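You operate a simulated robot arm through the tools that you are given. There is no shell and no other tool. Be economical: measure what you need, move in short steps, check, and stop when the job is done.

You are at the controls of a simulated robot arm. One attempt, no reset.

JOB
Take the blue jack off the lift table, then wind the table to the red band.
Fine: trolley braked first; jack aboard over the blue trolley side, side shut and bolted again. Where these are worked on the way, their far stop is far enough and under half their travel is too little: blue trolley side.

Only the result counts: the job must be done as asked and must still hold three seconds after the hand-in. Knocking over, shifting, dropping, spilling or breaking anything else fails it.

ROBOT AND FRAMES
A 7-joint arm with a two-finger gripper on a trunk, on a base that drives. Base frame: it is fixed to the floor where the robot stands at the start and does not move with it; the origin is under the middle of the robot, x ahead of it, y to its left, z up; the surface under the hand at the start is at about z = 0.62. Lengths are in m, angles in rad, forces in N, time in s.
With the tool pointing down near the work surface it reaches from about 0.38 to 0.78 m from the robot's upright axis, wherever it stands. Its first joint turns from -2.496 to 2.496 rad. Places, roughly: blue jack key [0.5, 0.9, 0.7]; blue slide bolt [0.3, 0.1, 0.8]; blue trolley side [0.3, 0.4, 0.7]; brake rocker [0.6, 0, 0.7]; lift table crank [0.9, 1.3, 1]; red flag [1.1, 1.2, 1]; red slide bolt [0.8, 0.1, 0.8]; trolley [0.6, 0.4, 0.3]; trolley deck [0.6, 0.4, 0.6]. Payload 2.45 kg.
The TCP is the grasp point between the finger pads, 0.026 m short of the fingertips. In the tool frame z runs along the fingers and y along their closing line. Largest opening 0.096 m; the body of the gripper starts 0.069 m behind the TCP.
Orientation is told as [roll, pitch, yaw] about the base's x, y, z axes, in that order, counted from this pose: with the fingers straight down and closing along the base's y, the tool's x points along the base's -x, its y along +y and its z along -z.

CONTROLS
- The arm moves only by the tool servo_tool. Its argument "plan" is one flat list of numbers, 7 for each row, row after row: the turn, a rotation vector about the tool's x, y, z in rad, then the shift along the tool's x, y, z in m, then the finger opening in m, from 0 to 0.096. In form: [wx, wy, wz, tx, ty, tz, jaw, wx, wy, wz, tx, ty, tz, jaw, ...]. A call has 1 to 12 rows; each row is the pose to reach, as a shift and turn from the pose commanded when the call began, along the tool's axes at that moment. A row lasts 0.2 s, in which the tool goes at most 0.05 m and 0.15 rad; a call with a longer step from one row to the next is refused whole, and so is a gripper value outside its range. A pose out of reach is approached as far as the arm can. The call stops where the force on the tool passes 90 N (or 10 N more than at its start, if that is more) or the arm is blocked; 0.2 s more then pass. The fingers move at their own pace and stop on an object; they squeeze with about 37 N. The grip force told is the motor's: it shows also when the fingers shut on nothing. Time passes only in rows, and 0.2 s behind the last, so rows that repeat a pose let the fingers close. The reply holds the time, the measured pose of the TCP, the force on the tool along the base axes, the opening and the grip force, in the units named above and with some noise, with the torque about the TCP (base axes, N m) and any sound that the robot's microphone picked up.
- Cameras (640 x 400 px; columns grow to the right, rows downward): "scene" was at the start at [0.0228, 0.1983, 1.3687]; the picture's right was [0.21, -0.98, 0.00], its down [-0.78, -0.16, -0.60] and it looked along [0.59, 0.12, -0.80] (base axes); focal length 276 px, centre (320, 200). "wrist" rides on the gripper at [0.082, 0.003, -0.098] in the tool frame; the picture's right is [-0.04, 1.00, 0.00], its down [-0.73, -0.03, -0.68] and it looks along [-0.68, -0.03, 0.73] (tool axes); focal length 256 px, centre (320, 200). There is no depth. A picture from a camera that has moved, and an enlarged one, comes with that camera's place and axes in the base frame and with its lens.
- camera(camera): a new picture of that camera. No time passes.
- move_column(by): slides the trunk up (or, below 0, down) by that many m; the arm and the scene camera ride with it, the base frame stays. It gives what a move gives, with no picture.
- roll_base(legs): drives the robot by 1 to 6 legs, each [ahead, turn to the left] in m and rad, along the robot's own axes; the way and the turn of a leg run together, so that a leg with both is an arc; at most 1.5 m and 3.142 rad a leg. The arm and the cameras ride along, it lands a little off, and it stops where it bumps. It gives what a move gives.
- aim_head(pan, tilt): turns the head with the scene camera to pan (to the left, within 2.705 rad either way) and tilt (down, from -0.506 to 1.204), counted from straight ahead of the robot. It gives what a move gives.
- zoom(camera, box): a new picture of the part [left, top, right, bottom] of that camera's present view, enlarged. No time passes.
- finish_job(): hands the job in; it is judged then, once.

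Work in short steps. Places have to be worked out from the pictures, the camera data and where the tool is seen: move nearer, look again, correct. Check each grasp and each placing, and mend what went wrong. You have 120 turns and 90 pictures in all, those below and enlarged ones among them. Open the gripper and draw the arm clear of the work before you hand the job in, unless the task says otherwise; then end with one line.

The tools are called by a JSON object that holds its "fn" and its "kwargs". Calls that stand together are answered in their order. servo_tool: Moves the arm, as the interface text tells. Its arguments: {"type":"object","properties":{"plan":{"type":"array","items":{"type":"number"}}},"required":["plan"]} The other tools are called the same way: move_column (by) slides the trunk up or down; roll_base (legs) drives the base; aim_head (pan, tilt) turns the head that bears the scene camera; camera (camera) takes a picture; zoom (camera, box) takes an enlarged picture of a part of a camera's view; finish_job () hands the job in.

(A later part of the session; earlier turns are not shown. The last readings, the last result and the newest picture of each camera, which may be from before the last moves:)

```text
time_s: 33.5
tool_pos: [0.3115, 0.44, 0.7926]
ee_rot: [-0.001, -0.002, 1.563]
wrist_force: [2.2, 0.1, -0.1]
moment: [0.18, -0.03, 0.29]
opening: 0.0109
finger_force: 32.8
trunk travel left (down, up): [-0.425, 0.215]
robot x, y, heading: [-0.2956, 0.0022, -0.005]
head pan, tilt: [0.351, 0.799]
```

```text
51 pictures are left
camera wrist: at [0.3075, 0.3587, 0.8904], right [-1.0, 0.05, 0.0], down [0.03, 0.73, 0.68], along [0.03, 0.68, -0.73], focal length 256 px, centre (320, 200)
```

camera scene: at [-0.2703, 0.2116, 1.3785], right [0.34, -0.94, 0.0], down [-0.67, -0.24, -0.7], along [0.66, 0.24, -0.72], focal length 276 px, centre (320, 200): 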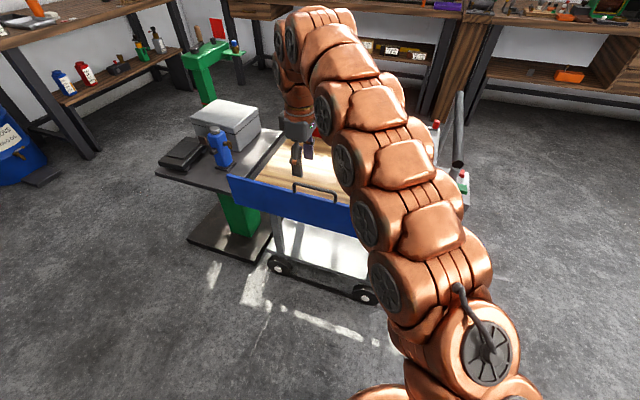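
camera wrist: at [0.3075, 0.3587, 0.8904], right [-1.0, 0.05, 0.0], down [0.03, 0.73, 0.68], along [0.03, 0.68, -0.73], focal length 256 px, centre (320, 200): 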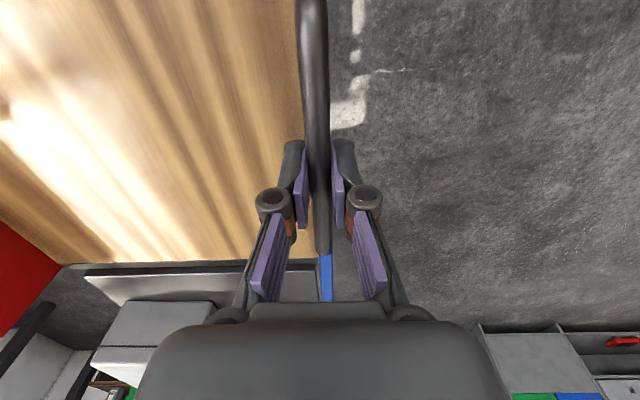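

Handle held (0.011 m bar). Test pulling outward along a shallow arc about the deck-edge hinge.

{"fn": "servo_tool", "kwargs": {"plan": [0, 0, 0, 0, 0.01, 0.0003, 0, 0, 0, 0, 0, 0.0209, 0.0014, 0, 0, 0, 0, 0, 0.0309, 0.003, 0, 0, 0, 0, 0, 0.0414, 0.0055, 0]}}

{"fn": "camera", "kwargs": {"camera": "wrist"}}

```text
time_s: 34.5
tool_pos: [0.2704, 0.4391, 0.786]
ee_rot: [-0.004, -0.002, 1.559]
wrist_force: [3.1, -3.3, -8.1]
moment: [-0.68, -0.1, 0.24]
opening: 0.0112
finger_force: 38.2
trunk travel left (down, up): [-0.425, 0.215]
robot x, y, heading: [-0.2956, 0.0018, -0.008]
head pan, tilt: [0.351, 0.799]
```

```text
50 pictures are left
camera wrist: at [0.2663, 0.3588, 0.8837], right [-1.0, 0.05, 0.0], down [0.03, 0.73, 0.68], along [0.03, 0.68, -0.73], focal length 256 px, centre (320, 200)
```

wrist: 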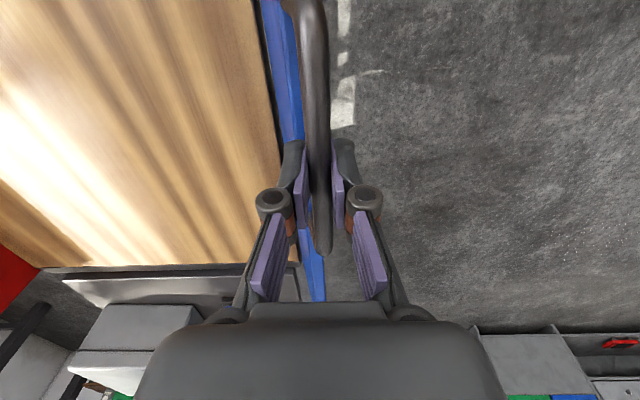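

It swings outward freely. Continue the arc to about 90°.

{"fn": "servo_tool", "kwargs": {"plan": [0, 0, 0, 0, 0.0198, 0.0067, 0, 0, 0, 0, 0, 0.0386, 0.016, 0, 0, 0, 0, 0, 0.056, 0.0276, 0, 0, 0, 0, 0, 0.0717, 0.0414, 0, 0, 0, 0, 0, 0.0855, 0.0571, 0, 0, 0, 0, 0, 0.0972, 0.0745, 0, 0, 0, 0, 0, 0.1064, 0.0933, 0, 0, 0, 0, 0, 0.1131, 0.1131, 0, 0, 0, 0, 0, 0.1172, 0.1337, 0, 0, 0, 0, 0, 0.1186, 0.1545, 0]}}

{"fn": "camera", "kwargs": {"camera": "wrist"}}

{"fn": "camera", "kwargs": {"camera": "scene"}}

```text
time_s: 36.7
tool_pos: [0.1392, 0.4428, 0.63]
ee_rot: [0.014, 0.009, 1.567]
wrist_force: [-54.4, -2.2, 3.9]
moment: [-1.1, 0.15, -0.37]
opening: 0.0107
finger_force: 38.0
trunk travel left (down, up): [-0.425, 0.215]
robot x, y, heading: [-0.2963, 0.0032, 0.002]
head pan, tilt: [0.351, 0.799]
stopped in row 10: the force on the tool passed its limit at 91 N (the readings are from after the stop); the commanded pose is now the measured one
```

```text
49 pictures are left
camera wrist: at [0.1372, 0.3627, 0.7291], right [-1.0, 0.04, 0.01], down [0.04, 0.74, 0.67], along [0.02, 0.67, -0.74], focal length 256 px, centre (320, 200)
```

wrist: 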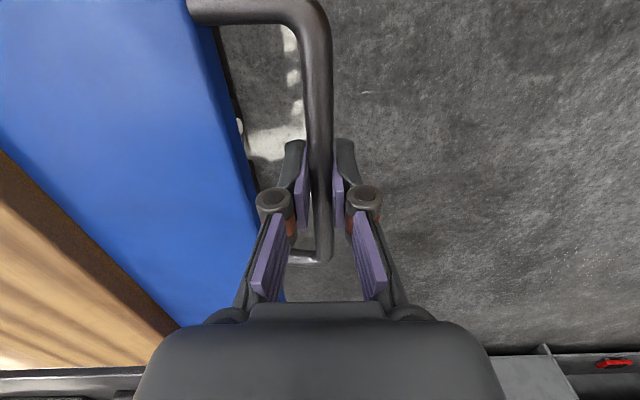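

```text
48 pictures are left
camera scene: at [-0.2752, 0.2113, 1.3783], right [0.35, -0.94, 0.0], down [-0.67, -0.25, -0.7], along [0.66, 0.24, -0.72], focal length 276 px, centre (320, 200)
```

scene: 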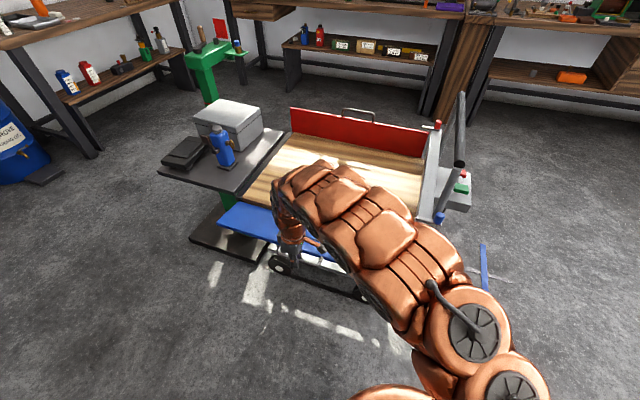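

The side is at ~87°, and a slightly longer radius (~0.172) fits. I continue carefully past horizontal to see where its stop is.

{"fn": "servo_tool", "kwargs": {"plan": [0, 0, 0, 0, -0.0002, 0.012, 0, 0, 0, 0, 0, -0.0005, 0.025, 0, 0, 0, 0, 0, -0.003, 0.04, 0, 0, 0, 0, 0, -0.006, 0.0545, 0, 0, 0, 0, 0, -0.0123, 0.0744, 0, 0, 0, 0, 0, -0.023, 0.096, 0]}}

{"fn": "camera", "kwargs": {"camera": "wrist"}}

```text
time_s: 37.5
tool_pos: [0.1372, 0.442, 0.5982]
ee_rot: [0.022, 0.011, 1.568]
wrist_force: [-57.9, -8.1, 20.0]
moment: [-0.73, 0.08, -0.37]
opening: 0.0106
finger_force: 38.1
trunk travel left (down, up): [-0.425, 0.215]
robot x, y, heading: [-0.2968, -0.0012, 0.006]
head pan, tilt: [0.351, 0.799]
stopped in row 3: the force on the tool passed its limit at 97 N (the readings are from after the stop); the commanded pose is now the measured one
```

```text
47 pictures are left
camera wrist: at [0.1354, 0.3631, 0.6974], right [-1.0, 0.04, 0.02], down [0.05, 0.74, 0.67], along [0.01, 0.67, -0.74], focal length 256 px, centre (320, 200)
```

wrist: 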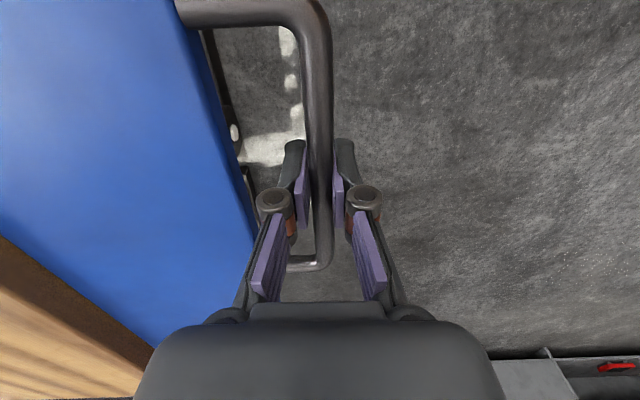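

A refit puts the hinge at ≈(0.322, 0.603), R≈0.186. Try the corrected arc a bit further.

{"fn": "servo_tool", "kwargs": {"plan": [0, 0, 0, 0, 0.002, 0.009, 0, 0, 0, 0, 0, 0.001, 0.018, 0, 0, 0, 0, 0, -0.002, 0.03, 0, 0, 0, 0, 0, -0.005, 0.0435, 0, 0, 0, 0, 0, -0.0125, 0.065, 0]}}

{"fn": "camera", "kwargs": {"camera": "wrist"}}

```text
time_s: 38.7
tool_pos: [0.1446, 0.4464, 0.5348]
ee_rot: [0.023, 0.006, 1.569]
wrist_force: [-26.3, -15.5, 31.4]
moment: [3.1, -1.27, -1.87]
opening: 0.0001
finger_force: 29.2
trunk travel left (down, up): [-0.425, 0.215]
robot x, y, heading: [-0.3002, 0.0028, 0.002]
head pan, tilt: [0.351, 0.799]
stopped in row 5: the force on the tool passed its limit at 134 N (the readings are from after the stop); the commanded pose is now the measured one
```

```text
46 pictures are left
camera wrist: at [0.144, 0.3653, 0.6347], right [-1.0, 0.04, 0.02], down [0.05, 0.74, 0.67], along [0.01, 0.67, -0.74], focal length 256 px, centre (320, 200)
```

wrist: 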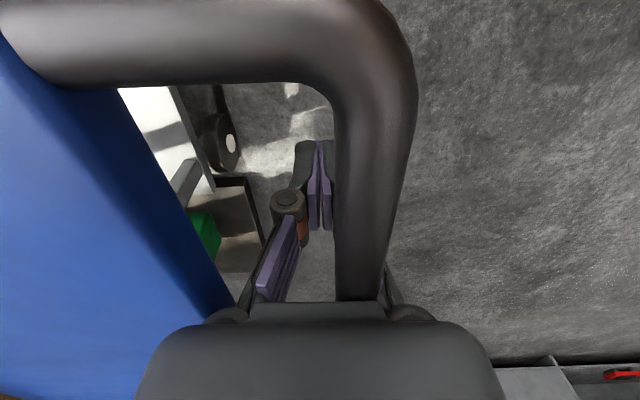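

The grip slipped below the bar: the side is at its stop near horizontal. Fingers are inside the loop; I lift straight up with a slight +x ease.

{"fn": "servo_tool", "kwargs": {"plan": [0, 0, 0, 0, -0.004, -0.005, 0, 0, 0, 0, 0, -0.005, -0.03, 0, 0, 0, 0, 0, -0.005, -0.06, 0, 0, 0, 0, 0, -0.005, -0.1, 0, 0, 0, 0, 0, -0.005, -0.145, 0, 0, 0, 0, 0, -0.005, -0.19, 0, 0, 0, 0, 0, -0.005, -0.23, 0]}}

{"fn": "camera", "kwargs": {"camera": "wrist"}}

{"fn": "camera", "kwargs": {"camera": "scene"}}

```text
time_s: 40.0
tool_pos: [0.1725, 0.4471, 0.6878]
ee_rot: [0.008, 0.009, 1.56]
wrist_force: [61.4, 11.9, -51.4]
moment: [-0.15, 1.74, 0.05]
opening: 0.005
finger_force: 32.7
trunk travel left (down, up): [-0.425, 0.215]
robot x, y, heading: [-0.2965, -0.0015, -0.006]
head pan, tilt: [0.351, 0.799]
stopped in row 6: the force on the tool passed its limit at 108 N (the readings are from after the stop); the commanded pose is now the measured one
```

```text
45 pictures are left
camera wrist: at [0.1683, 0.3653, 0.7868], right [-1.0, 0.05, 0.01], down [0.04, 0.74, 0.67], along [0.03, 0.67, -0.74], focal length 256 px, centre (320, 200)
```

wrist: 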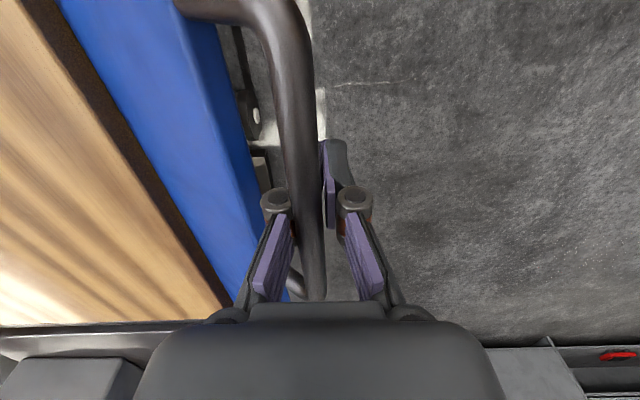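

```text
44 pictures are left
camera scene: at [-0.2648, 0.2214, 1.3765], right [0.34, -0.94, 0.01], down [-0.68, -0.25, -0.69], along [0.65, 0.23, -0.72], focal length 276 px, centre (320, 200)
```

scene: 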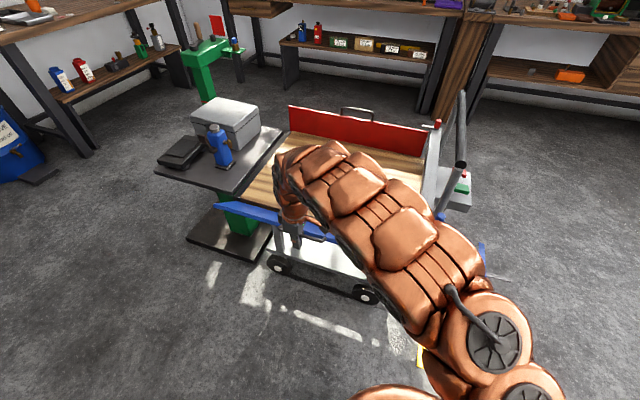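

The loop is caught between the finger links and has been lifted along. Open the fingers fully, then see.

{"fn": "servo_tool", "kwargs": {"plan": [0, 0, 0, 0, 0, 0.01, 0.03, 0, 0, 0, 0, 0, 0.01, 0.06, 0, 0, 0, 0, 0, 0.01, 0.096, 0, 0, 0, 0, 0, 0.01, 0.096]}}

{"fn": "camera", "kwargs": {"camera": "wrist"}}

```text
time_s: 41.0
tool_pos: [0.1653, 0.4432, 0.6842]
ee_rot: [0.008, 0.004, 1.562]
wrist_force: [-3.2, 0.7, 0.4]
moment: [-0.04, -0.2, -0.05]
opening: 0.0936
finger_force: 0.0
trunk travel left (down, up): [-0.425, 0.215]
robot x, y, heading: [-0.3, 0.0041, -0.002]
head pan, tilt: [0.351, 0.799]
```

```text
43 pictures are left
camera wrist: at [0.1616, 0.3627, 0.7827], right [-1.0, 0.05, 0.01], down [0.04, 0.74, 0.68], along [0.03, 0.68, -0.74], focal length 256 px, centre (320, 200)
```

wrist: 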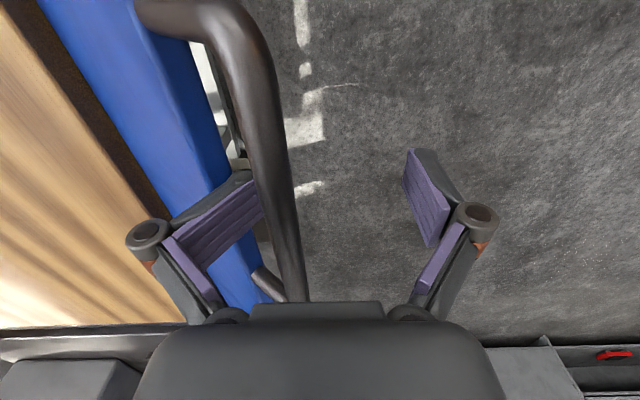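

The bar now hangs between open fingers, the side at about 50°. I centre on the bar, lift out, then will press the side down from its inner face with closed fingers.

{"fn": "servo_tool", "kwargs": {"plan": [0, 0, 0, 0, -0.012, 0, 0.096, 0, 0, 0, 0, -0.018, -0.02, 0.096, 0, 0, 0, 0, -0.02, -0.06, 0.096, 0, 0, 0, 0, -0.02, -0.1, 0.096, 0, 0, 0, 0, -0.02, -0.145, 0.096]}}

{"fn": "camera", "kwargs": {"camera": "wrist"}}

```text
time_s: 42.2
tool_pos: [0.1874, 0.4441, 0.8298]
ee_rot: [0.011, 0.004, 1.563]
wrist_force: [0.5, 0.6, -0.4]
moment: [0.02, -0.03, 0.02]
opening: 0.0958
finger_force: 0.1
trunk travel left (down, up): [-0.425, 0.215]
robot x, y, heading: [-0.2967, -0.002, -0.0]
head pan, tilt: [0.351, 0.799]
```

```text
42 pictures are left
camera wrist: at [0.1834, 0.362, 0.9285], right [-1.0, 0.05, 0.01], down [0.04, 0.74, 0.68], along [0.02, 0.68, -0.74], focal length 256 px, centre (320, 200)
```

wrist: 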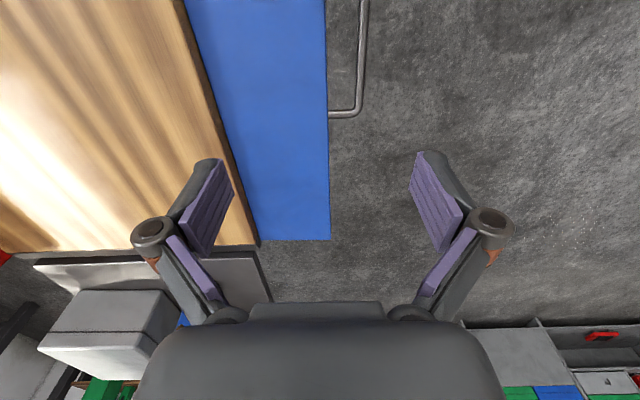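

The side dropped fully: it lies horizontal (z≈0.605), its far stop. Now to the jack: raise the trunk a bit for clearance, and drive round to about (-0.15, 0.7) facing ahead.

{"fn": "move_column", "kwargs": {"by": 0.15}}

{"fn": "roll_base", "kwargs": {"legs": [[0, 1.571], [0.7, 0], [0, -1.571]]}}

{"fn": "aim_head", "kwargs": {"pan": 0.1, "tilt": 0.85}}

{"fn": "camera", "kwargs": {"camera": "scene"}}

{"fn": "camera", "kwargs": {"camera": "wrist"}}

```text
time_s: 44.0
tool_pos: [0.186, 0.4424, 0.9798]
ee_rot: [0.007, 0.004, 1.565]
wrist_force: [-0.1, 0.6, 0.1]
moment: [-0.01, 0.0, -0.03]
opening: 0.0962
finger_force: 0.0
trunk travel left (down, up): [-0.575, 0.065]
robot x, y, heading: [-0.3002, -0.0003, -0.006]
head pan, tilt: [0.351, 0.799]
```

```text
time_s: 55.5
tool_pos: [0.1868, 1.1528, 0.9796]
ee_rot: [0.008, 0.003, 1.572]
wrist_force: [0.6, 0.4, -0.3]
moment: [-0.04, 0.02, 0.03]
opening: 0.0959
finger_force: 0.1
trunk travel left (down, up): [-0.575, 0.065]
robot x, y, heading: [-0.2981, 0.7029, 0.005]
head pan, tilt: [0.351, 0.799]
```

```text
time_s: 56.2
tool_pos: [0.186, 1.1536, 0.9791]
ee_rot: [0.009, 0.004, 1.572]
wrist_force: [-0.3, 0.4, -0.1]
moment: [0.0, -0.01, 0.0]
opening: 0.0961
finger_force: 0.1
trunk travel left (down, up): [-0.575, 0.065]
robot x, y, heading: [-0.2919, 0.7076, 0.003]
head pan, tilt: [0.099, 0.85]
```

```text
41 pictures are left
camera scene: at [-0.268, 0.899, 1.5245], right [0.11, -0.99, 0.0], down [-0.75, -0.08, -0.66], along [0.66, 0.07, -0.75], focal length 276 px, centre (320, 200)
```

scene: 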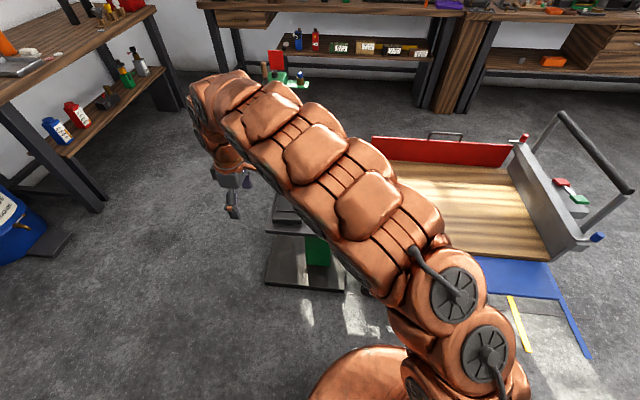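

```text
40 pictures are left
camera wrist: at [0.1834, 1.0728, 1.0782], right [-1.0, 0.04, 0.01], down [0.04, 0.74, 0.68], along [0.02, 0.68, -0.74], focal length 256 px, centre (320, 200)
```

wrist: 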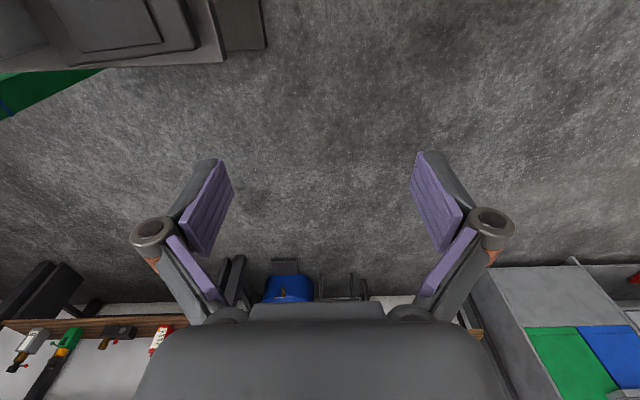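

The arm blocks the view. Bring the hand back in front of me, yaw 0, to look with the wrist camera.

{"fn": "servo_tool", "kwargs": {"plan": [0, 0, 0.143, 0.036, 0.006, -0.002, 0.096, 0, 0, 0.286, 0.073, 0.013, -0.004, 0.096, 0, 0, 0.429, 0.109, 0.019, -0.005, 0.096, 0, 0, 0.571, 0.145, 0.025, -0.007, 0.096, 0, 0, 0.714, 0.182, 0.032, -0.009, 0.096, 0, 0, 0.857, 0.218, 0.038, -0.01, 0.096, 0, 0, 1.0, 0.255, 0.045, -0.012, 0.096, 0, 0, 1.143, 0.291, 0.051, -0.014, 0.096, 0, 0, 1.286, 0.327, 0.057, -0.016, 0.096, 0, 0, 1.429, 0.364, 0.064, -0.018, 0.096, 0, 0, 1.571, 0.4, 0.07, -0.02, 0.096]}}

{"fn": "camera", "kwargs": {"camera": "wrist"}}

{"fn": "aim_head", "kwargs": {"pan": 0.15, "tilt": 0.8}}

{"fn": "camera", "kwargs": {"camera": "scene"}}

```text
time_s: 58.6
tool_pos: [0.1163, 0.7536, 1.0015]
ee_rot: [-0.004, 0.008, -0.003]
wrist_force: [1.1, 0.4, 0.8]
moment: [0.01, 0.0, -0.04]
opening: 0.0956
finger_force: 0.0
trunk travel left (down, up): [-0.575, 0.065]
robot x, y, heading: [-0.2956, 0.7116, 0.005]
head pan, tilt: [0.099, 0.85]
```

```text
39 pictures are left
camera wrist: at [0.0352, 0.7578, 1.0995], right [0.04, 1.0, 0.0], down [0.74, -0.03, 0.67], along [0.67, -0.03, -0.74], focal length 256 px, centre (320, 200)
```

wrist: 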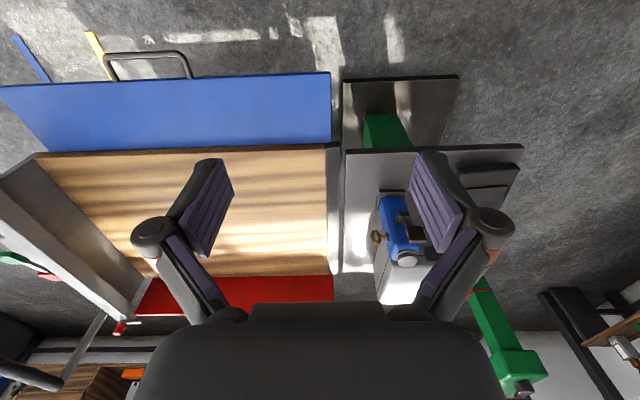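

```text
time_s: 59.3
tool_pos: [0.1169, 0.7552, 1.0012]
ee_rot: [-0.002, 0.01, 0.002]
wrist_force: [0.0, -0.8, 0.2]
moment: [0.01, -0.03, 0.0]
opening: 0.096
finger_force: 0.1
trunk travel left (down, up): [-0.575, 0.065]
robot x, y, heading: [-0.2954, 0.7039, 0.005]
head pan, tilt: [0.15, 0.799]
```

```text
38 pictures are left
camera scene: at [-0.2661, 0.903, 1.5286], right [0.15, -0.99, 0.0], down [-0.71, -0.11, -0.7], along [0.69, 0.11, -0.72], focal length 276 px, centre (320, 200)
```

scene: 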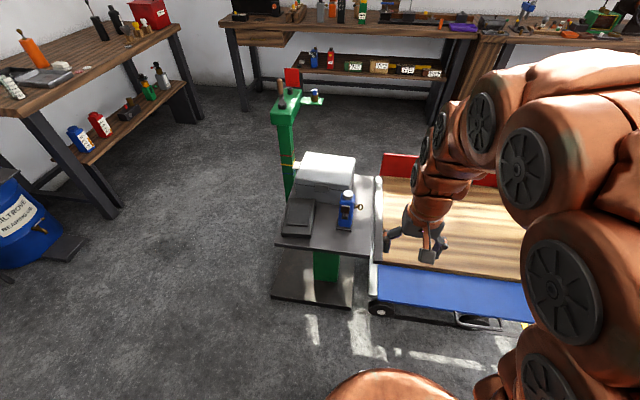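

Excellent views. Zoom on the jack in both, and on the crank post.

{"fn": "zoom", "kwargs": {"camera": "scene", "box": [265, 140, 395, 260]}}

{"fn": "zoom", "kwargs": {"camera": "wrist", "box": [335, 140, 535, 310]}}

{"fn": "zoom", "kwargs": {"camera": "scene", "box": [250, 55, 350, 185]}}

```text
3.33 times, centred on (330, 200) of scene
camera zoom: at [-0.2661, 0.903, 1.5286], right [0.15, -0.99, 0.0], down [-0.71, -0.11, -0.7], along [0.69, 0.11, -0.72], focal length 919 px, centre (287, 200)
```

zoom: 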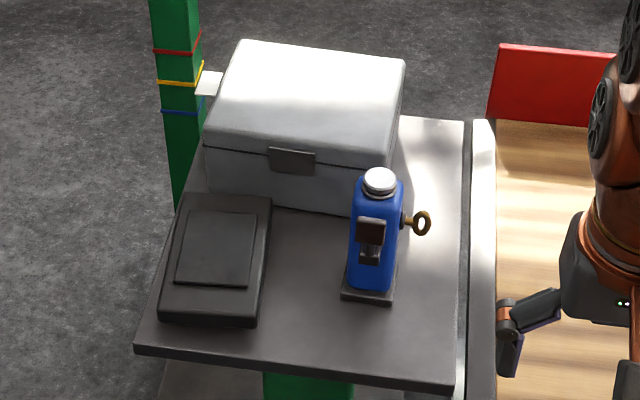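

```text
2.35 times, centred on (435, 225) of wrist
camera zoom: at [0.0351, 0.7578, 1.0995], right [0.04, 1.0, 0.0], down [0.74, -0.03, 0.67], along [0.67, -0.03, -0.74], focal length 602 px, centre (49, 141)
```

zoom: 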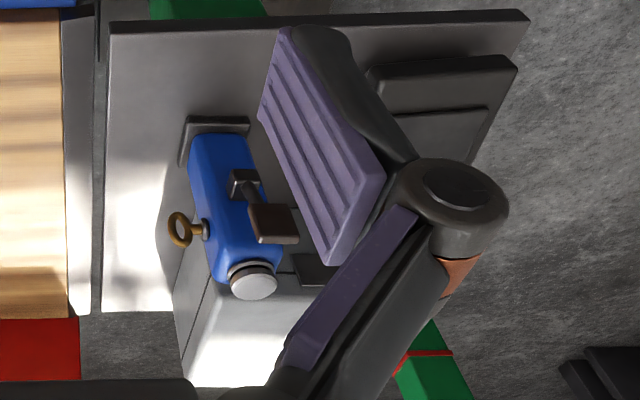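

```text
3.08 times, centred on (300, 120) of scene
camera zoom: at [-0.2661, 0.903, 1.5286], right [0.15, -0.99, 0.0], down [-0.71, -0.11, -0.7], along [0.69, 0.11, -0.72], focal length 848 px, centre (382, 446)
```

zoom: 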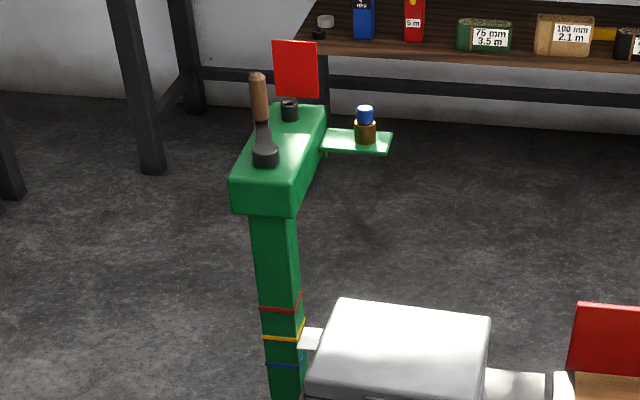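

The table's white pointer stands at the yellow band now; red is the next band up, so it must be wound up after unloading. Jack: cap top ≈(0.48, 0.916, 0.797), base on table z≈0.625, key ring on its -y face, lever on its -x face. I roll ahead 0.13 m and bring the wrist camera near.

{"fn": "roll_base", "kwargs": {"legs": [[0.13, 0]]}}

{"fn": "servo_tool", "kwargs": {"plan": [0, 0, 0, -0.01, 0.035, 0.01, 0.096, 0, 0, 0, -0.02, 0.07, 0.02, 0.096, 0, 0, 0, -0.03, 0.105, 0.03, 0.096, 0, 0, 0, -0.05, 0.14, 0.04, 0.096]}}

{"fn": "camera", "kwargs": {"camera": "wrist"}}

```text
time_s: 60.6
tool_pos: [0.2468, 0.7539, 1.0014]
ee_rot: [-0.004, 0.009, -0.001]
wrist_force: [-0.4, 1.3, -0.2]
moment: [0.01, -0.04, 0.0]
opening: 0.096
finger_force: 0.0
trunk travel left (down, up): [-0.575, 0.065]
robot x, y, heading: [-0.168, 0.7113, 0.003]
head pan, tilt: [0.15, 0.799]
```

```text
time_s: 61.6
tool_pos: [0.2975, 0.8951, 0.9591]
ee_rot: [-0.004, 0.01, -0.002]
wrist_force: [-0.3, -1.1, -0.8]
moment: [0.02, -0.01, 0.01]
opening: 0.0958
finger_force: 0.0
trunk travel left (down, up): [-0.575, 0.065]
robot x, y, heading: [-0.167, 0.7073, 0.009]
head pan, tilt: [0.15, 0.799]
```

```text
34 pictures are left
camera wrist: at [0.2157, 0.8981, 1.0588], right [0.04, 1.0, 0.0], down [0.74, -0.03, 0.67], along [0.67, -0.03, -0.74], focal length 256 px, centre (320, 200)
```

wrist: 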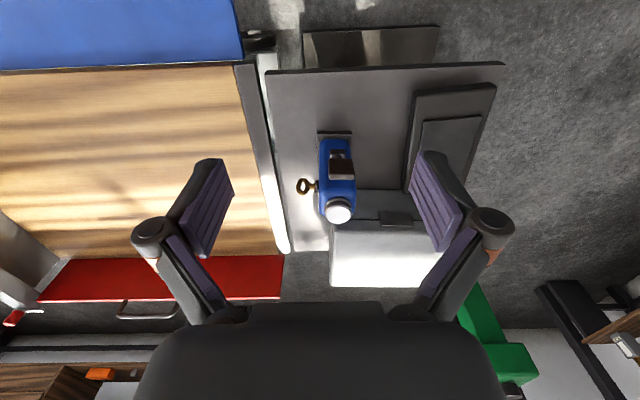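

{"fn": "zoom", "kwargs": {"camera": "wrist", "box": [275, 115, 395, 235]}}

```text
3.33 times, centred on (335, 175) of wrist
camera zoom: at [0.2157, 0.8981, 1.0588], right [0.04, 1.0, 0.0], down [0.74, -0.03, 0.67], along [0.67, -0.03, -0.74], focal length 853 px, centre (270, 283)
```

zoom: 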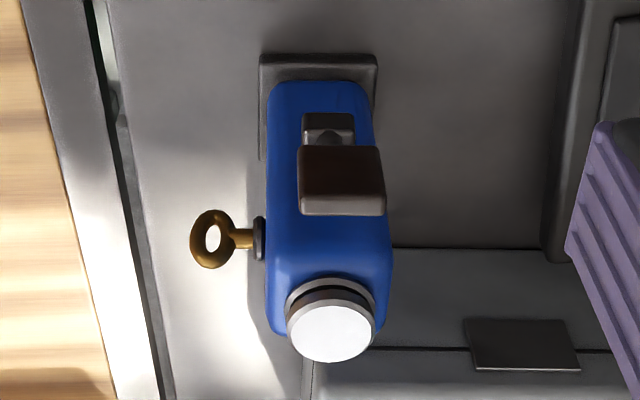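

Jack is square to the axes: body y≈0.884–0.941, centre (0.483, 0.9125), key boss top ≈z 0.742, body top ≈0.77. I'll grip the upper body above the key, closing along y, opening 0.074. Hover first.

{"fn": "servo_tool", "kwargs": {"plan": [0, 0, 0, -0.037, 0.004, 0.015, 0.09, 0, 0, 0, -0.074, 0.008, 0.03, 0.085, 0, 0, 0, -0.111, 0.012, 0.05, 0.08, 0, 0, 0, -0.148, 0.015, 0.075, 0.074, 0, 0, 0, -0.1855, 0.0174, 0.1, 0.074]}}

{"fn": "camera", "kwargs": {"camera": "wrist"}}

{"fn": "zoom", "kwargs": {"camera": "scene", "box": [300, 130, 480, 250]}}

```text
time_s: 62.8
tool_pos: [0.4828, 0.911, 0.8591]
ee_rot: [-0.002, 0.007, -0.003]
wrist_force: [-0.5, 0.6, -0.2]
moment: [-0.01, -0.04, 0.02]
opening: 0.0741
finger_force: 0.1
trunk travel left (down, up): [-0.575, 0.065]
robot x, y, heading: [-0.1644, 0.7086, 0.002]
head pan, tilt: [0.15, 0.799]
```

```text
32 pictures are left
camera wrist: at [0.401, 0.9141, 0.9571], right [0.04, 1.0, 0.0], down [0.74, -0.03, 0.67], along [0.67, -0.03, -0.74], focal length 256 px, centre (320, 200)
```

wrist: 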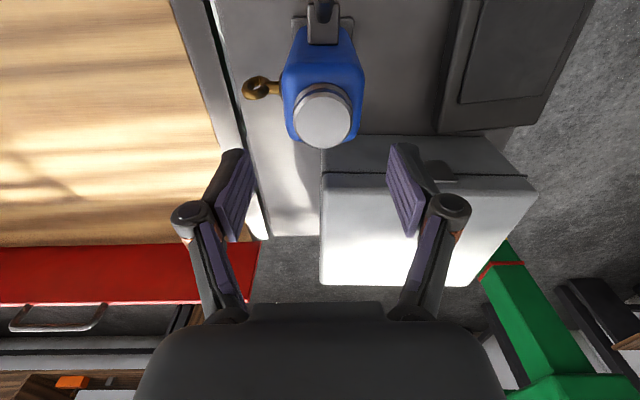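

```text
3.33 times, centred on (390, 190) of scene
camera zoom: at [-0.1351, 0.9037, 1.5286], right [0.15, -0.99, 0.0], down [-0.71, -0.11, -0.7], along [0.69, 0.11, -0.72], focal length 919 px, centre (87, 233)
```

zoom: 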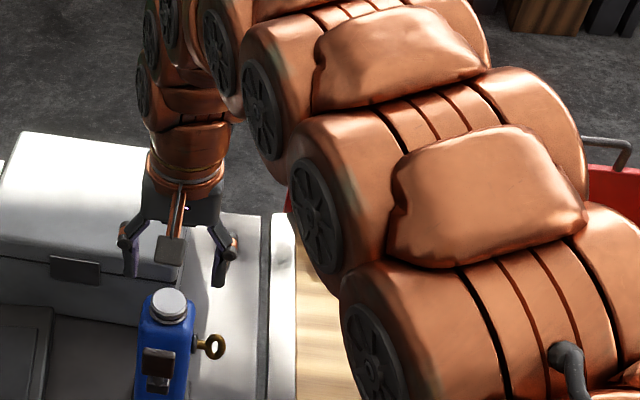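

Cap at ≈(0.477, 0.9126). Descend to TCP z≈0.772 and close.

{"fn": "servo_tool", "kwargs": {"plan": [0, 0, 0, 0.004, 0.0015, 0.03, 0.074, 0, 0, 0, 0.005, 0.0015, 0.06, 0.074, 0, 0, 0, 0.005, 0.0015, 0.087, 0.074, 0, 0, 0, 0.005, 0.0015, 0.087, 0.05, 0, 0, 0, 0.005, 0.0015, 0.087, 0.02, 0, 0, 0, 0.005, 0.0015, 0.087, 0.0]}}

{"fn": "camera", "kwargs": {"camera": "wrist"}}

```text
time_s: 64.2
tool_pos: [0.4759, 0.9124, 0.7715]
ee_rot: [-0.001, 0.006, -0.002]
wrist_force: [2.1, -5.3, 16.6]
moment: [-0.2, 0.01, -0.08]
opening: 0.0786
finger_force: 17.5
trunk travel left (down, up): [-0.575, 0.065]
robot x, y, heading: [-0.1631, 0.7106, 0.003]
head pan, tilt: [0.15, 0.799]
```

```text
30 pictures are left
camera wrist: at [0.395, 0.9157, 0.8696], right [0.04, 1.0, 0.0], down [0.74, -0.03, 0.67], along [0.67, -0.03, -0.74], focal length 256 px, centre (320, 200)
```

wrist: 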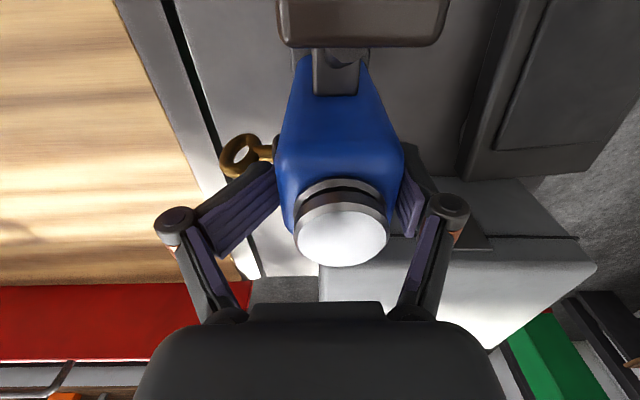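

Opening 0.079 with an upward force: the key-side finger is bearing on the key. I open, rise 12 mm, and close again above it.

{"fn": "servo_tool", "kwargs": {"plan": [0, 0, 0, 0, 0, -0.002, 0.085, 0, 0, 0, 0, 0, -0.012, 0.085, 0, 0, 0, 0, 0, -0.012, 0.06, 0, 0, 0, 0, 0, -0.012, 0.03, 0, 0, 0, 0, 0, -0.012, 0.0, 0, 0, 0, 0, 0, -0.012, 0.0]}}

{"fn": "camera", "kwargs": {"camera": "wrist"}}

```text
time_s: 65.6
tool_pos: [0.4774, 0.9113, 0.7876]
ee_rot: [-0.001, 0.003, -0.003]
wrist_force: [0.4, 5.7, 49.1]
moment: [-0.7, 0.62, -0.38]
opening: 0.0572
finger_force: 36.9
trunk travel left (down, up): [-0.575, 0.065]
robot x, y, heading: [-0.1621, 0.7087, 0.005]
head pan, tilt: [0.15, 0.799]
```

```text
29 pictures are left
camera wrist: at [0.395, 0.9166, 0.8847], right [0.04, 1.0, 0.0], down [0.74, -0.03, 0.68], along [0.68, -0.03, -0.74], focal length 256 px, centre (320, 200)
```

wrist: 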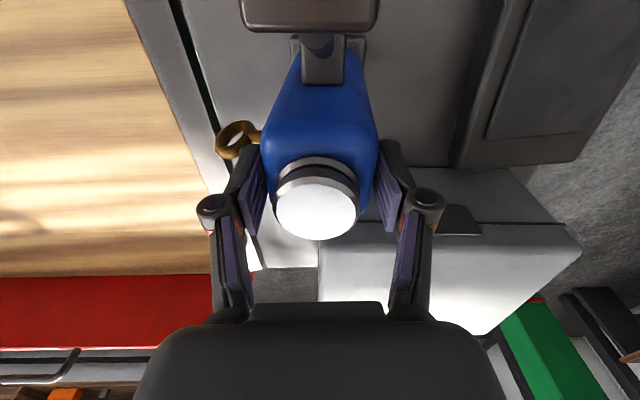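

Grip now at 0.057 = body width. Lift test of 3 cm.

{"fn": "servo_tool", "kwargs": {"plan": [0, 0, 0, 0, 0, -0.006, 0, 0, 0, 0, 0, 0, -0.015, 0, 0, 0, 0, 0, 0, -0.03, 0, 0, 0, 0, 0, 0, -0.03, 0]}}

{"fn": "camera", "kwargs": {"camera": "wrist"}}

```text
time_s: 66.6
tool_pos: [0.4769, 0.912, 0.8108]
ee_rot: [-0.004, 0.012, -0.001]
wrist_force: [0.3, -0.2, -11.5]
moment: [0.0, -0.1, -0.03]
opening: 0.0561
finger_force: 36.9
trunk travel left (down, up): [-0.575, 0.065]
robot x, y, heading: [-0.1615, 0.7096, 0.002]
head pan, tilt: [0.15, 0.799]
```

```text
28 pictures are left
camera wrist: at [0.3956, 0.9161, 0.9106], right [0.04, 1.0, 0.0], down [0.74, -0.03, 0.67], along [0.67, -0.03, -0.74], focal length 256 px, centre (320, 200)
```

wrist: 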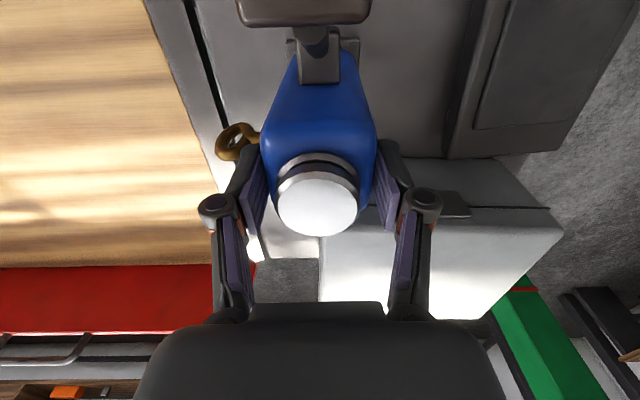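

Lifted cleanly: about 1.2 kg, no slip. Raise 0.09 more and draw it back to x≈0.24 so that it can go in over the opened blue side.

{"fn": "servo_tool", "kwargs": {"plan": [0, 0, 0, 0, 0, -0.03, 0, 0, 0, 0, 0, 0, -0.06, 0, 0, 0, 0, 0.01, 0, -0.09, 0, 0, 0, 0, 0.045, 0, -0.09, 0, 0, 0, 0, 0.08, 0, -0.09, 0, 0, 0, 0, 0.115, 0, -0.09, 0, 0, 0, 0, 0.15, 0, -0.09, 0, 0, 0, 0, 0.185, 0, -0.09, 0, 0, 0, 0, 0.22, 0, -0.09, 0, 0, 0, 0, 0.245, 0, -0.09, 0]}}

{"fn": "servo_tool", "kwargs": {"plan": [0, 0, 0, 0, -0.03, 0, 0, 0, 0, 0, 0, -0.07, 0, 0, 0, 0, 0, 0, -0.11, 0, 0, 0, 0, 0, 0, -0.15, 0, 0, 0, 0, 0, 0, -0.19, 0, 0, 0, 0, 0, 0, -0.23, 0, 0, 0, 0, 0, 0, -0.27, 0, 0, 0, 0, 0, 0, -0.31, 0, 0, 0, 0, 0, 0, -0.35, 0, 0, 0, 0, 0, 0, -0.39, 0, 0, 0, 0, 0, 0, -0.42, 0, 0]}}

{"fn": "camera", "kwargs": {"camera": "wrist"}}

{"fn": "camera", "kwargs": {"camera": "scene"}}

```text
time_s: 68.8
tool_pos: [0.2328, 0.9106, 0.9048]
ee_rot: [-0.001, 0.01, -0.002]
wrist_force: [0.5, -0.2, -11.7]
moment: [-0.02, -0.09, -0.03]
opening: 0.0557
finger_force: 37.0
trunk travel left (down, up): [-0.575, 0.065]
robot x, y, heading: [-0.1637, 0.7116, 0.006]
head pan, tilt: [0.15, 0.799]
```

```text
time_s: 71.2
tool_pos: [0.2303, 0.4927, 0.9076]
ee_rot: [-0.002, 0.011, 0.0]
wrist_force: [0.1, 0.5, -12.4]
moment: [0.02, -0.06, 0.03]
opening: 0.0556
finger_force: 37.1
trunk travel left (down, up): [-0.575, 0.065]
robot x, y, heading: [-0.1666, 0.7078, 0.005]
head pan, tilt: [0.15, 0.799]
```

```text
27 pictures are left
camera wrist: at [0.1502, 0.4965, 1.0056], right [0.04, 1.0, 0.0], down [0.74, -0.03, 0.67], along [0.67, -0.03, -0.74], focal length 256 px, centre (320, 200)
```

wrist: 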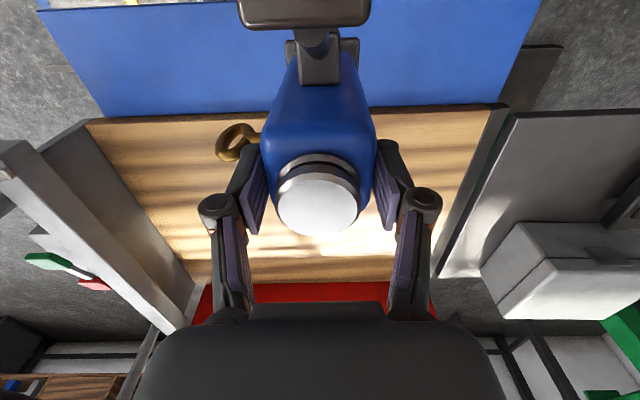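

```text
26 pictures are left
camera scene: at [-0.1341, 0.9035, 1.5285], right [0.15, -0.99, 0.0], down [-0.71, -0.11, -0.7], along [0.69, 0.11, -0.72], focal length 276 px, centre (320, 200)
```

scene: 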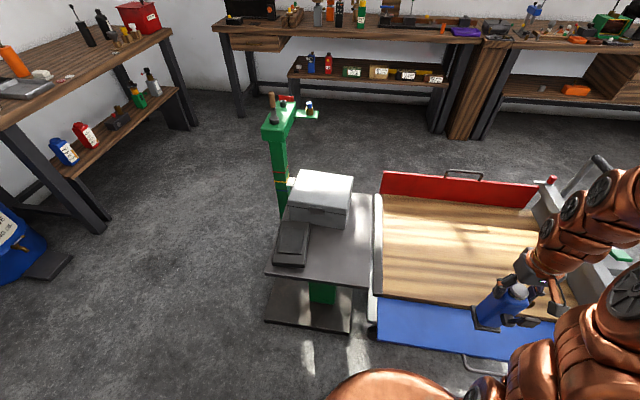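

The red flag has dropped since the jack left the table – the crank interlock has apparently freed. Now carry the jack in over the side to x≈0.47 and lower toward the deck.

{"fn": "servo_tool", "kwargs": {"plan": [0, 0, 0, -0.03, 0, 0, 0, 0, 0, 0, -0.065, 0, 0, 0, 0, 0, 0, -0.1, 0, 0, 0, 0, 0, 0, -0.135, 0, 0, 0, 0, 0, 0, -0.17, 0, 0, 0, 0, 0, 0, -0.205, 0, 0, 0, 0, 0, 0, -0.24, 0, 0, 0, 0, 0, 0, -0.24, 0, 0.03, 0, 0, 0, 0, -0.24, 0, 0.06, 0, 0, 0, 0, -0.24, 0, 0.085, 0]}}

{"fn": "camera", "kwargs": {"camera": "scene"}}

```text
time_s: 73.4
tool_pos: [0.4706, 0.4917, 0.8187]
ee_rot: [-0.004, 0.01, -0.001]
wrist_force: [-0.5, -0.7, -12.0]
moment: [-0.01, -0.08, 0.05]
opening: 0.0557
finger_force: 37.3
trunk travel left (down, up): [-0.575, 0.065]
robot x, y, heading: [-0.1645, 0.71, 0.003]
head pan, tilt: [0.15, 0.799]
```

```text
25 pictures are left
camera scene: at [-0.1341, 0.9033, 1.5286], right [0.15, -0.99, 0.0], down [-0.71, -0.11, -0.7], along [0.69, 0.11, -0.72], focal length 276 px, centre (320, 200)
```

scene: 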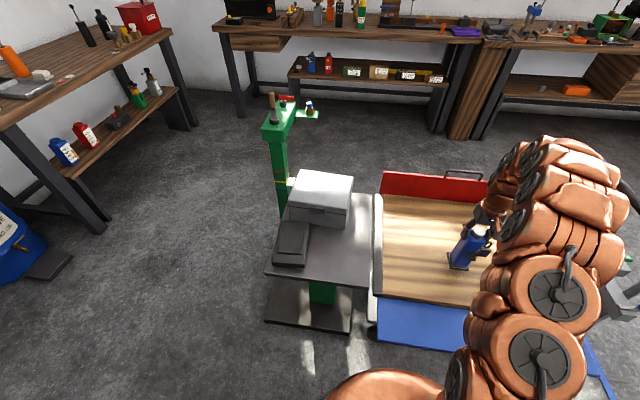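

Still in the air; lower in 5 mm rows until the weight comes off.

{"fn": "servo_tool", "kwargs": {"plan": [0, 0, 0, 0, 0, 0.006, 0, 0, 0, 0, 0, 0, 0.012, 0, 0, 0, 0, 0, 0, 0.018, 0, 0, 0, 0, 0, 0, 0.023, 0, 0, 0, 0, 0, 0, 0.028, 0]}}

```text
time_s: 74.6
tool_pos: [0.4718, 0.4914, 0.7919]
ee_rot: [-0.003, 0.009, -0.001]
wrist_force: [-0.2, 0.4, -11.8]
moment: [-0.01, -0.07, 0.01]
opening: 0.0559
finger_force: 36.7
trunk travel left (down, up): [-0.575, 0.065]
robot x, y, heading: [-0.1626, 0.7096, 0.005]
head pan, tilt: [0.15, 0.799]
```

{"fn": "servo_tool", "kwargs": {"plan": [0, 0, 0, 0, 0, 0.004, 0, 0, 0, 0, 0, 0, 0.008, 0, 0, 0, 0, 0, 0, 0.012, 0, 0, 0, 0, 0, 0, 0.016, 0]}}

{"fn": "zoom", "kwargs": {"camera": "scene", "box": [420, 190, 540, 290]}}

```text
time_s: 75.6
tool_pos: [0.4749, 0.4905, 0.7865]
ee_rot: [-0.012, -0.014, -0.002]
wrist_force: [-12.2, 5.0, 51.6]
moment: [-1.23, 0.03, -0.26]
opening: 0.0561
finger_force: 37.0
trunk travel left (down, up): [-0.575, 0.065]
robot x, y, heading: [-0.1617, 0.7086, 0.003]
head pan, tilt: [0.15, 0.799]
stopped in row 4: the force on the tool passed its limit at 93 N (the readings are from after the stop); the commanded pose is now the measured one
```

```text
4.00 times, centred on (480, 240) of scene
camera zoom: at [-0.1383, 0.905, 1.5285], right [0.15, -0.99, 0.0], down [-0.71, -0.11, -0.7], along [0.69, 0.11, -0.72], focal length 1103 px, centre (-320, 40)
```

zoom: 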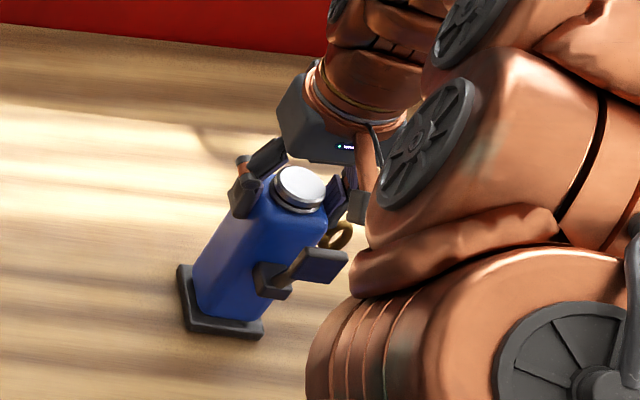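

It's standing on the deck. Ease up 2 mm, open, and rise straight up.

{"fn": "servo_tool", "kwargs": {"plan": [0, 0.0, 0, 0, 0, -0.002, 0, 0, 0, 0, 0, 0, -0.003, 0.06, 0, 0, 0, 0, 0, -0.003, 0.075, 0, 0, 0, 0, 0, -0.004, 0.08, 0, 0, 0, 0, 0, -0.03, 0.08, 0, 0, 0, 0, 0, -0.07, 0.08, 0, 0, 0, 0, 0, -0.11, 0.08]}}

{"fn": "camera", "kwargs": {"camera": "wrist"}}

```text
time_s: 77.2
tool_pos: [0.475, 0.49, 0.8905]
ee_rot: [-0.01, -0.004, 0.0]
wrist_force: [0.1, -0.2, 0.3]
moment: [0.02, 0.03, -0.01]
opening: 0.0798
finger_force: 0.1
trunk travel left (down, up): [-0.575, 0.065]
robot x, y, heading: [-0.1635, 0.7096, 0.0]
head pan, tilt: [0.15, 0.799]
```

```text
23 pictures are left
camera wrist: at [0.3923, 0.4945, 0.9887], right [0.04, 1.0, -0.01], down [0.73, -0.02, 0.68], along [0.68, -0.03, -0.73], focal length 256 px, centre (320, 200)
```

wrist: 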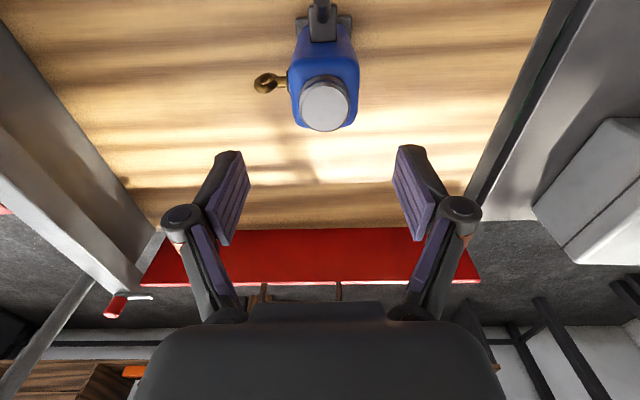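

Jack stands upright on the deck. Retract the hand and drive back to the earlier spot (-0.3, 0) where both the side handle and the bolt were reachable.

{"fn": "servo_tool", "kwargs": {"plan": [0, 0, 0, 0.02, 0, -0.03, 0.08, 0, 0, 0, 0.055, 0.02, -0.05, 0.08, 0, 0, 0, 0.09, 0.04, -0.07, 0.08, 0, 0, 0, 0.125, 0.06, -0.07, 0.08, 0, 0, 0, 0.16, 0.08, -0.07, 0.07, 0, 0, 0, 0.195, 0.1, -0.07, 0.06, 0, 0, 0, 0.235, 0.12, -0.07, 0.06]}}

{"fn": "roll_base", "kwargs": {"legs": [[-0.135, 0], [0, -1.571], [0.71, 0], [0, 1.571]]}}

{"fn": "move_column", "kwargs": {"by": -0.1}}

{"fn": "aim_head", "kwargs": {"pan": 0.45, "tilt": 0.8}}

{"fn": "camera", "kwargs": {"camera": "scene"}}

```text
time_s: 78.8
tool_pos: [0.2392, 0.6112, 0.9595]
ee_rot: [-0.009, -0.003, -0.002]
wrist_force: [0.9, -0.2, -0.4]
moment: [0.04, 0.03, -0.01]
opening: 0.0602
finger_force: 0.1
trunk travel left (down, up): [-0.575, 0.065]
robot x, y, heading: [-0.1684, 0.7097, 0.003]
head pan, tilt: [0.15, 0.799]
```

```text
time_s: 91.2
tool_pos: [0.1171, -0.0882, 0.9597]
ee_rot: [-0.008, -0.004, 0.016]
wrist_force: [-0.9, -0.3, 0.2]
moment: [0.0, -0.01, -0.02]
opening: 0.0599
finger_force: 0.2
trunk travel left (down, up): [-0.575, 0.065]
robot x, y, heading: [-0.2856, 0.0034, 0.024]
head pan, tilt: [0.15, 0.799]
```

```text
time_s: 92.5
tool_pos: [0.1183, -0.088, 0.8598]
ee_rot: [-0.009, -0.004, 0.016]
wrist_force: [-0.2, -0.7, -0.7]
moment: [0.04, 0.02, -0.01]
opening: 0.0601
finger_force: 0.0
trunk travel left (down, up): [-0.475, 0.165]
robot x, y, heading: [-0.2862, 0.0016, 0.02]
head pan, tilt: [0.15, 0.799]
```

```text
time_s: 93.3
tool_pos: [0.1166, -0.0877, 0.8597]
ee_rot: [-0.008, -0.002, 0.018]
wrist_force: [-0.3, -0.4, -0.4]
moment: [0.01, -0.01, 0.04]
opening: 0.0599
finger_force: 0.0
trunk travel left (down, up): [-0.475, 0.165]
robot x, y, heading: [-0.2875, 0.0018, 0.023]
head pan, tilt: [0.45, 0.799]
```

```text
22 pictures are left
camera scene: at [-0.2686, 0.2206, 1.4286], right [0.45, -0.89, 0.0], down [-0.64, -0.33, -0.7], along [0.62, 0.32, -0.72], focal length 276 px, centre (320, 200)
```

scene: 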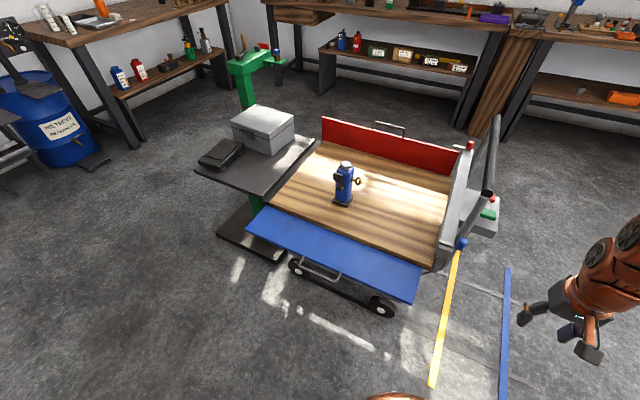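

Jack aboard, side open, bolt withdrawn. Move the hand above the side's handle with yaw 90°.

{"fn": "servo_tool", "kwargs": {"plan": [0, 0, -0.1294, -0.0023, 0.044, 0.011, 0.06, 0, 0, -0.2588, -0.0046, 0.088, 0.022, 0.06, 0, 0, -0.3883, -0.0069, 0.1319, 0.033, 0.06, 0, 0, -0.5177, -0.0092, 0.1759, 0.043, 0.06, 0, 0, -0.6471, -0.0115, 0.2199, 0.054, 0.06, 0, 0, -0.7765, -0.0138, 0.2639, 0.065, 0.06, 0, 0, -0.9059, -0.016, 0.3078, 0.076, 0.06, 0, 0, -1.0353, -0.0183, 0.3518, 0.087, 0.06, 0, 0, -1.1648, -0.0206, 0.3958, 0.098, 0.06, 0, 0, -1.2942, -0.0229, 0.4398, 0.108, 0.06, 0, 0, -1.4236, -0.0252, 0.4837, 0.119, 0.06, 0, 0, -1.553, -0.0275, 0.5277, 0.13, 0.06]}}

{"fn": "camera", "kwargs": {"camera": "wrist"}}

```text
time_s: 96.0
tool_pos: [0.1359, 0.4403, 0.7261]
ee_rot: [-0.003, 0.008, 1.571]
wrist_force: [0.5, -1.0, 0.1]
moment: [0.03, 0.03, -0.01]
opening: 0.06
finger_force: 0.0
trunk travel left (down, up): [-0.475, 0.165]
robot x, y, heading: [-0.2856, 0.0028, 0.019]
head pan, tilt: [0.45, 0.799]
```

```text
21 pictures are left
camera wrist: at [0.1322, 0.3599, 0.8244], right [-1.0, 0.04, -0.01], down [0.03, 0.74, 0.67], along [0.03, 0.67, -0.74], focal length 256 px, centre (320, 200)
```

wrist: 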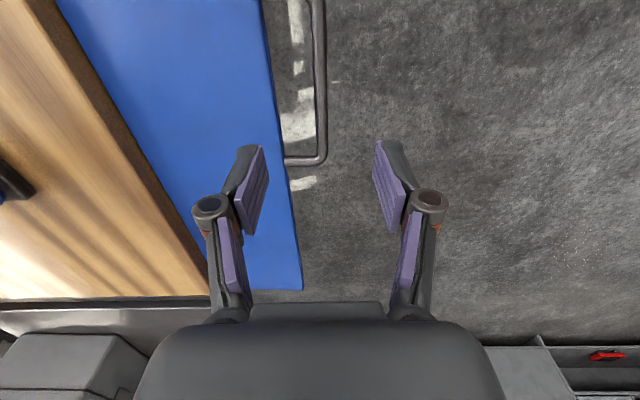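

Bar at x≈0.138 with a 4 cm gap to the panel edge: narrow the opening to 0.04, descend to z≈0.596 and close.

{"fn": "servo_tool", "kwargs": {"plan": [0, 0, 0, 0, -0.002, 0.02, 0.04, 0, 0, 0, 0, -0.002, 0.06, 0.04, 0, 0, 0, 0, -0.002, 0.1, 0.04, 0, 0, 0, 0, -0.002, 0.13, 0.04, 0, 0, 0, 0, -0.002, 0.13, 0.02, 0, 0, 0, 0, -0.002, 0.13, 0.0, 0, 0, 0, 0, -0.002, 0.13, 0.0]}}

{"fn": "camera", "kwargs": {"camera": "wrist"}}

```text
time_s: 97.5
tool_pos: [0.1371, 0.4365, 0.5951]
ee_rot: [-0.004, 0.01, 1.57]
wrist_force: [-14.9, -0.3, -1.0]
moment: [-0.18, -0.06, -0.61]
opening: 0.0104
finger_force: 34.8
trunk travel left (down, up): [-0.475, 0.165]
robot x, y, heading: [-0.2876, -0.0009, 0.023]
head pan, tilt: [0.45, 0.799]
```

```text
20 pictures are left
camera wrist: at [0.1334, 0.3568, 0.6934], right [-1.0, 0.04, 0.0], down [0.03, 0.74, 0.67], along [0.03, 0.67, -0.74], focal length 256 px, centre (320, 200)
```

wrist: 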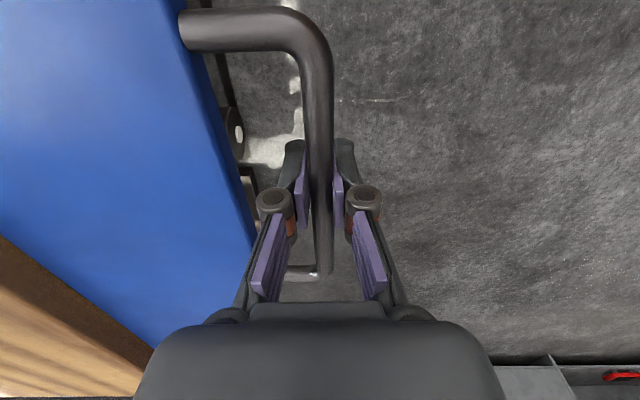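

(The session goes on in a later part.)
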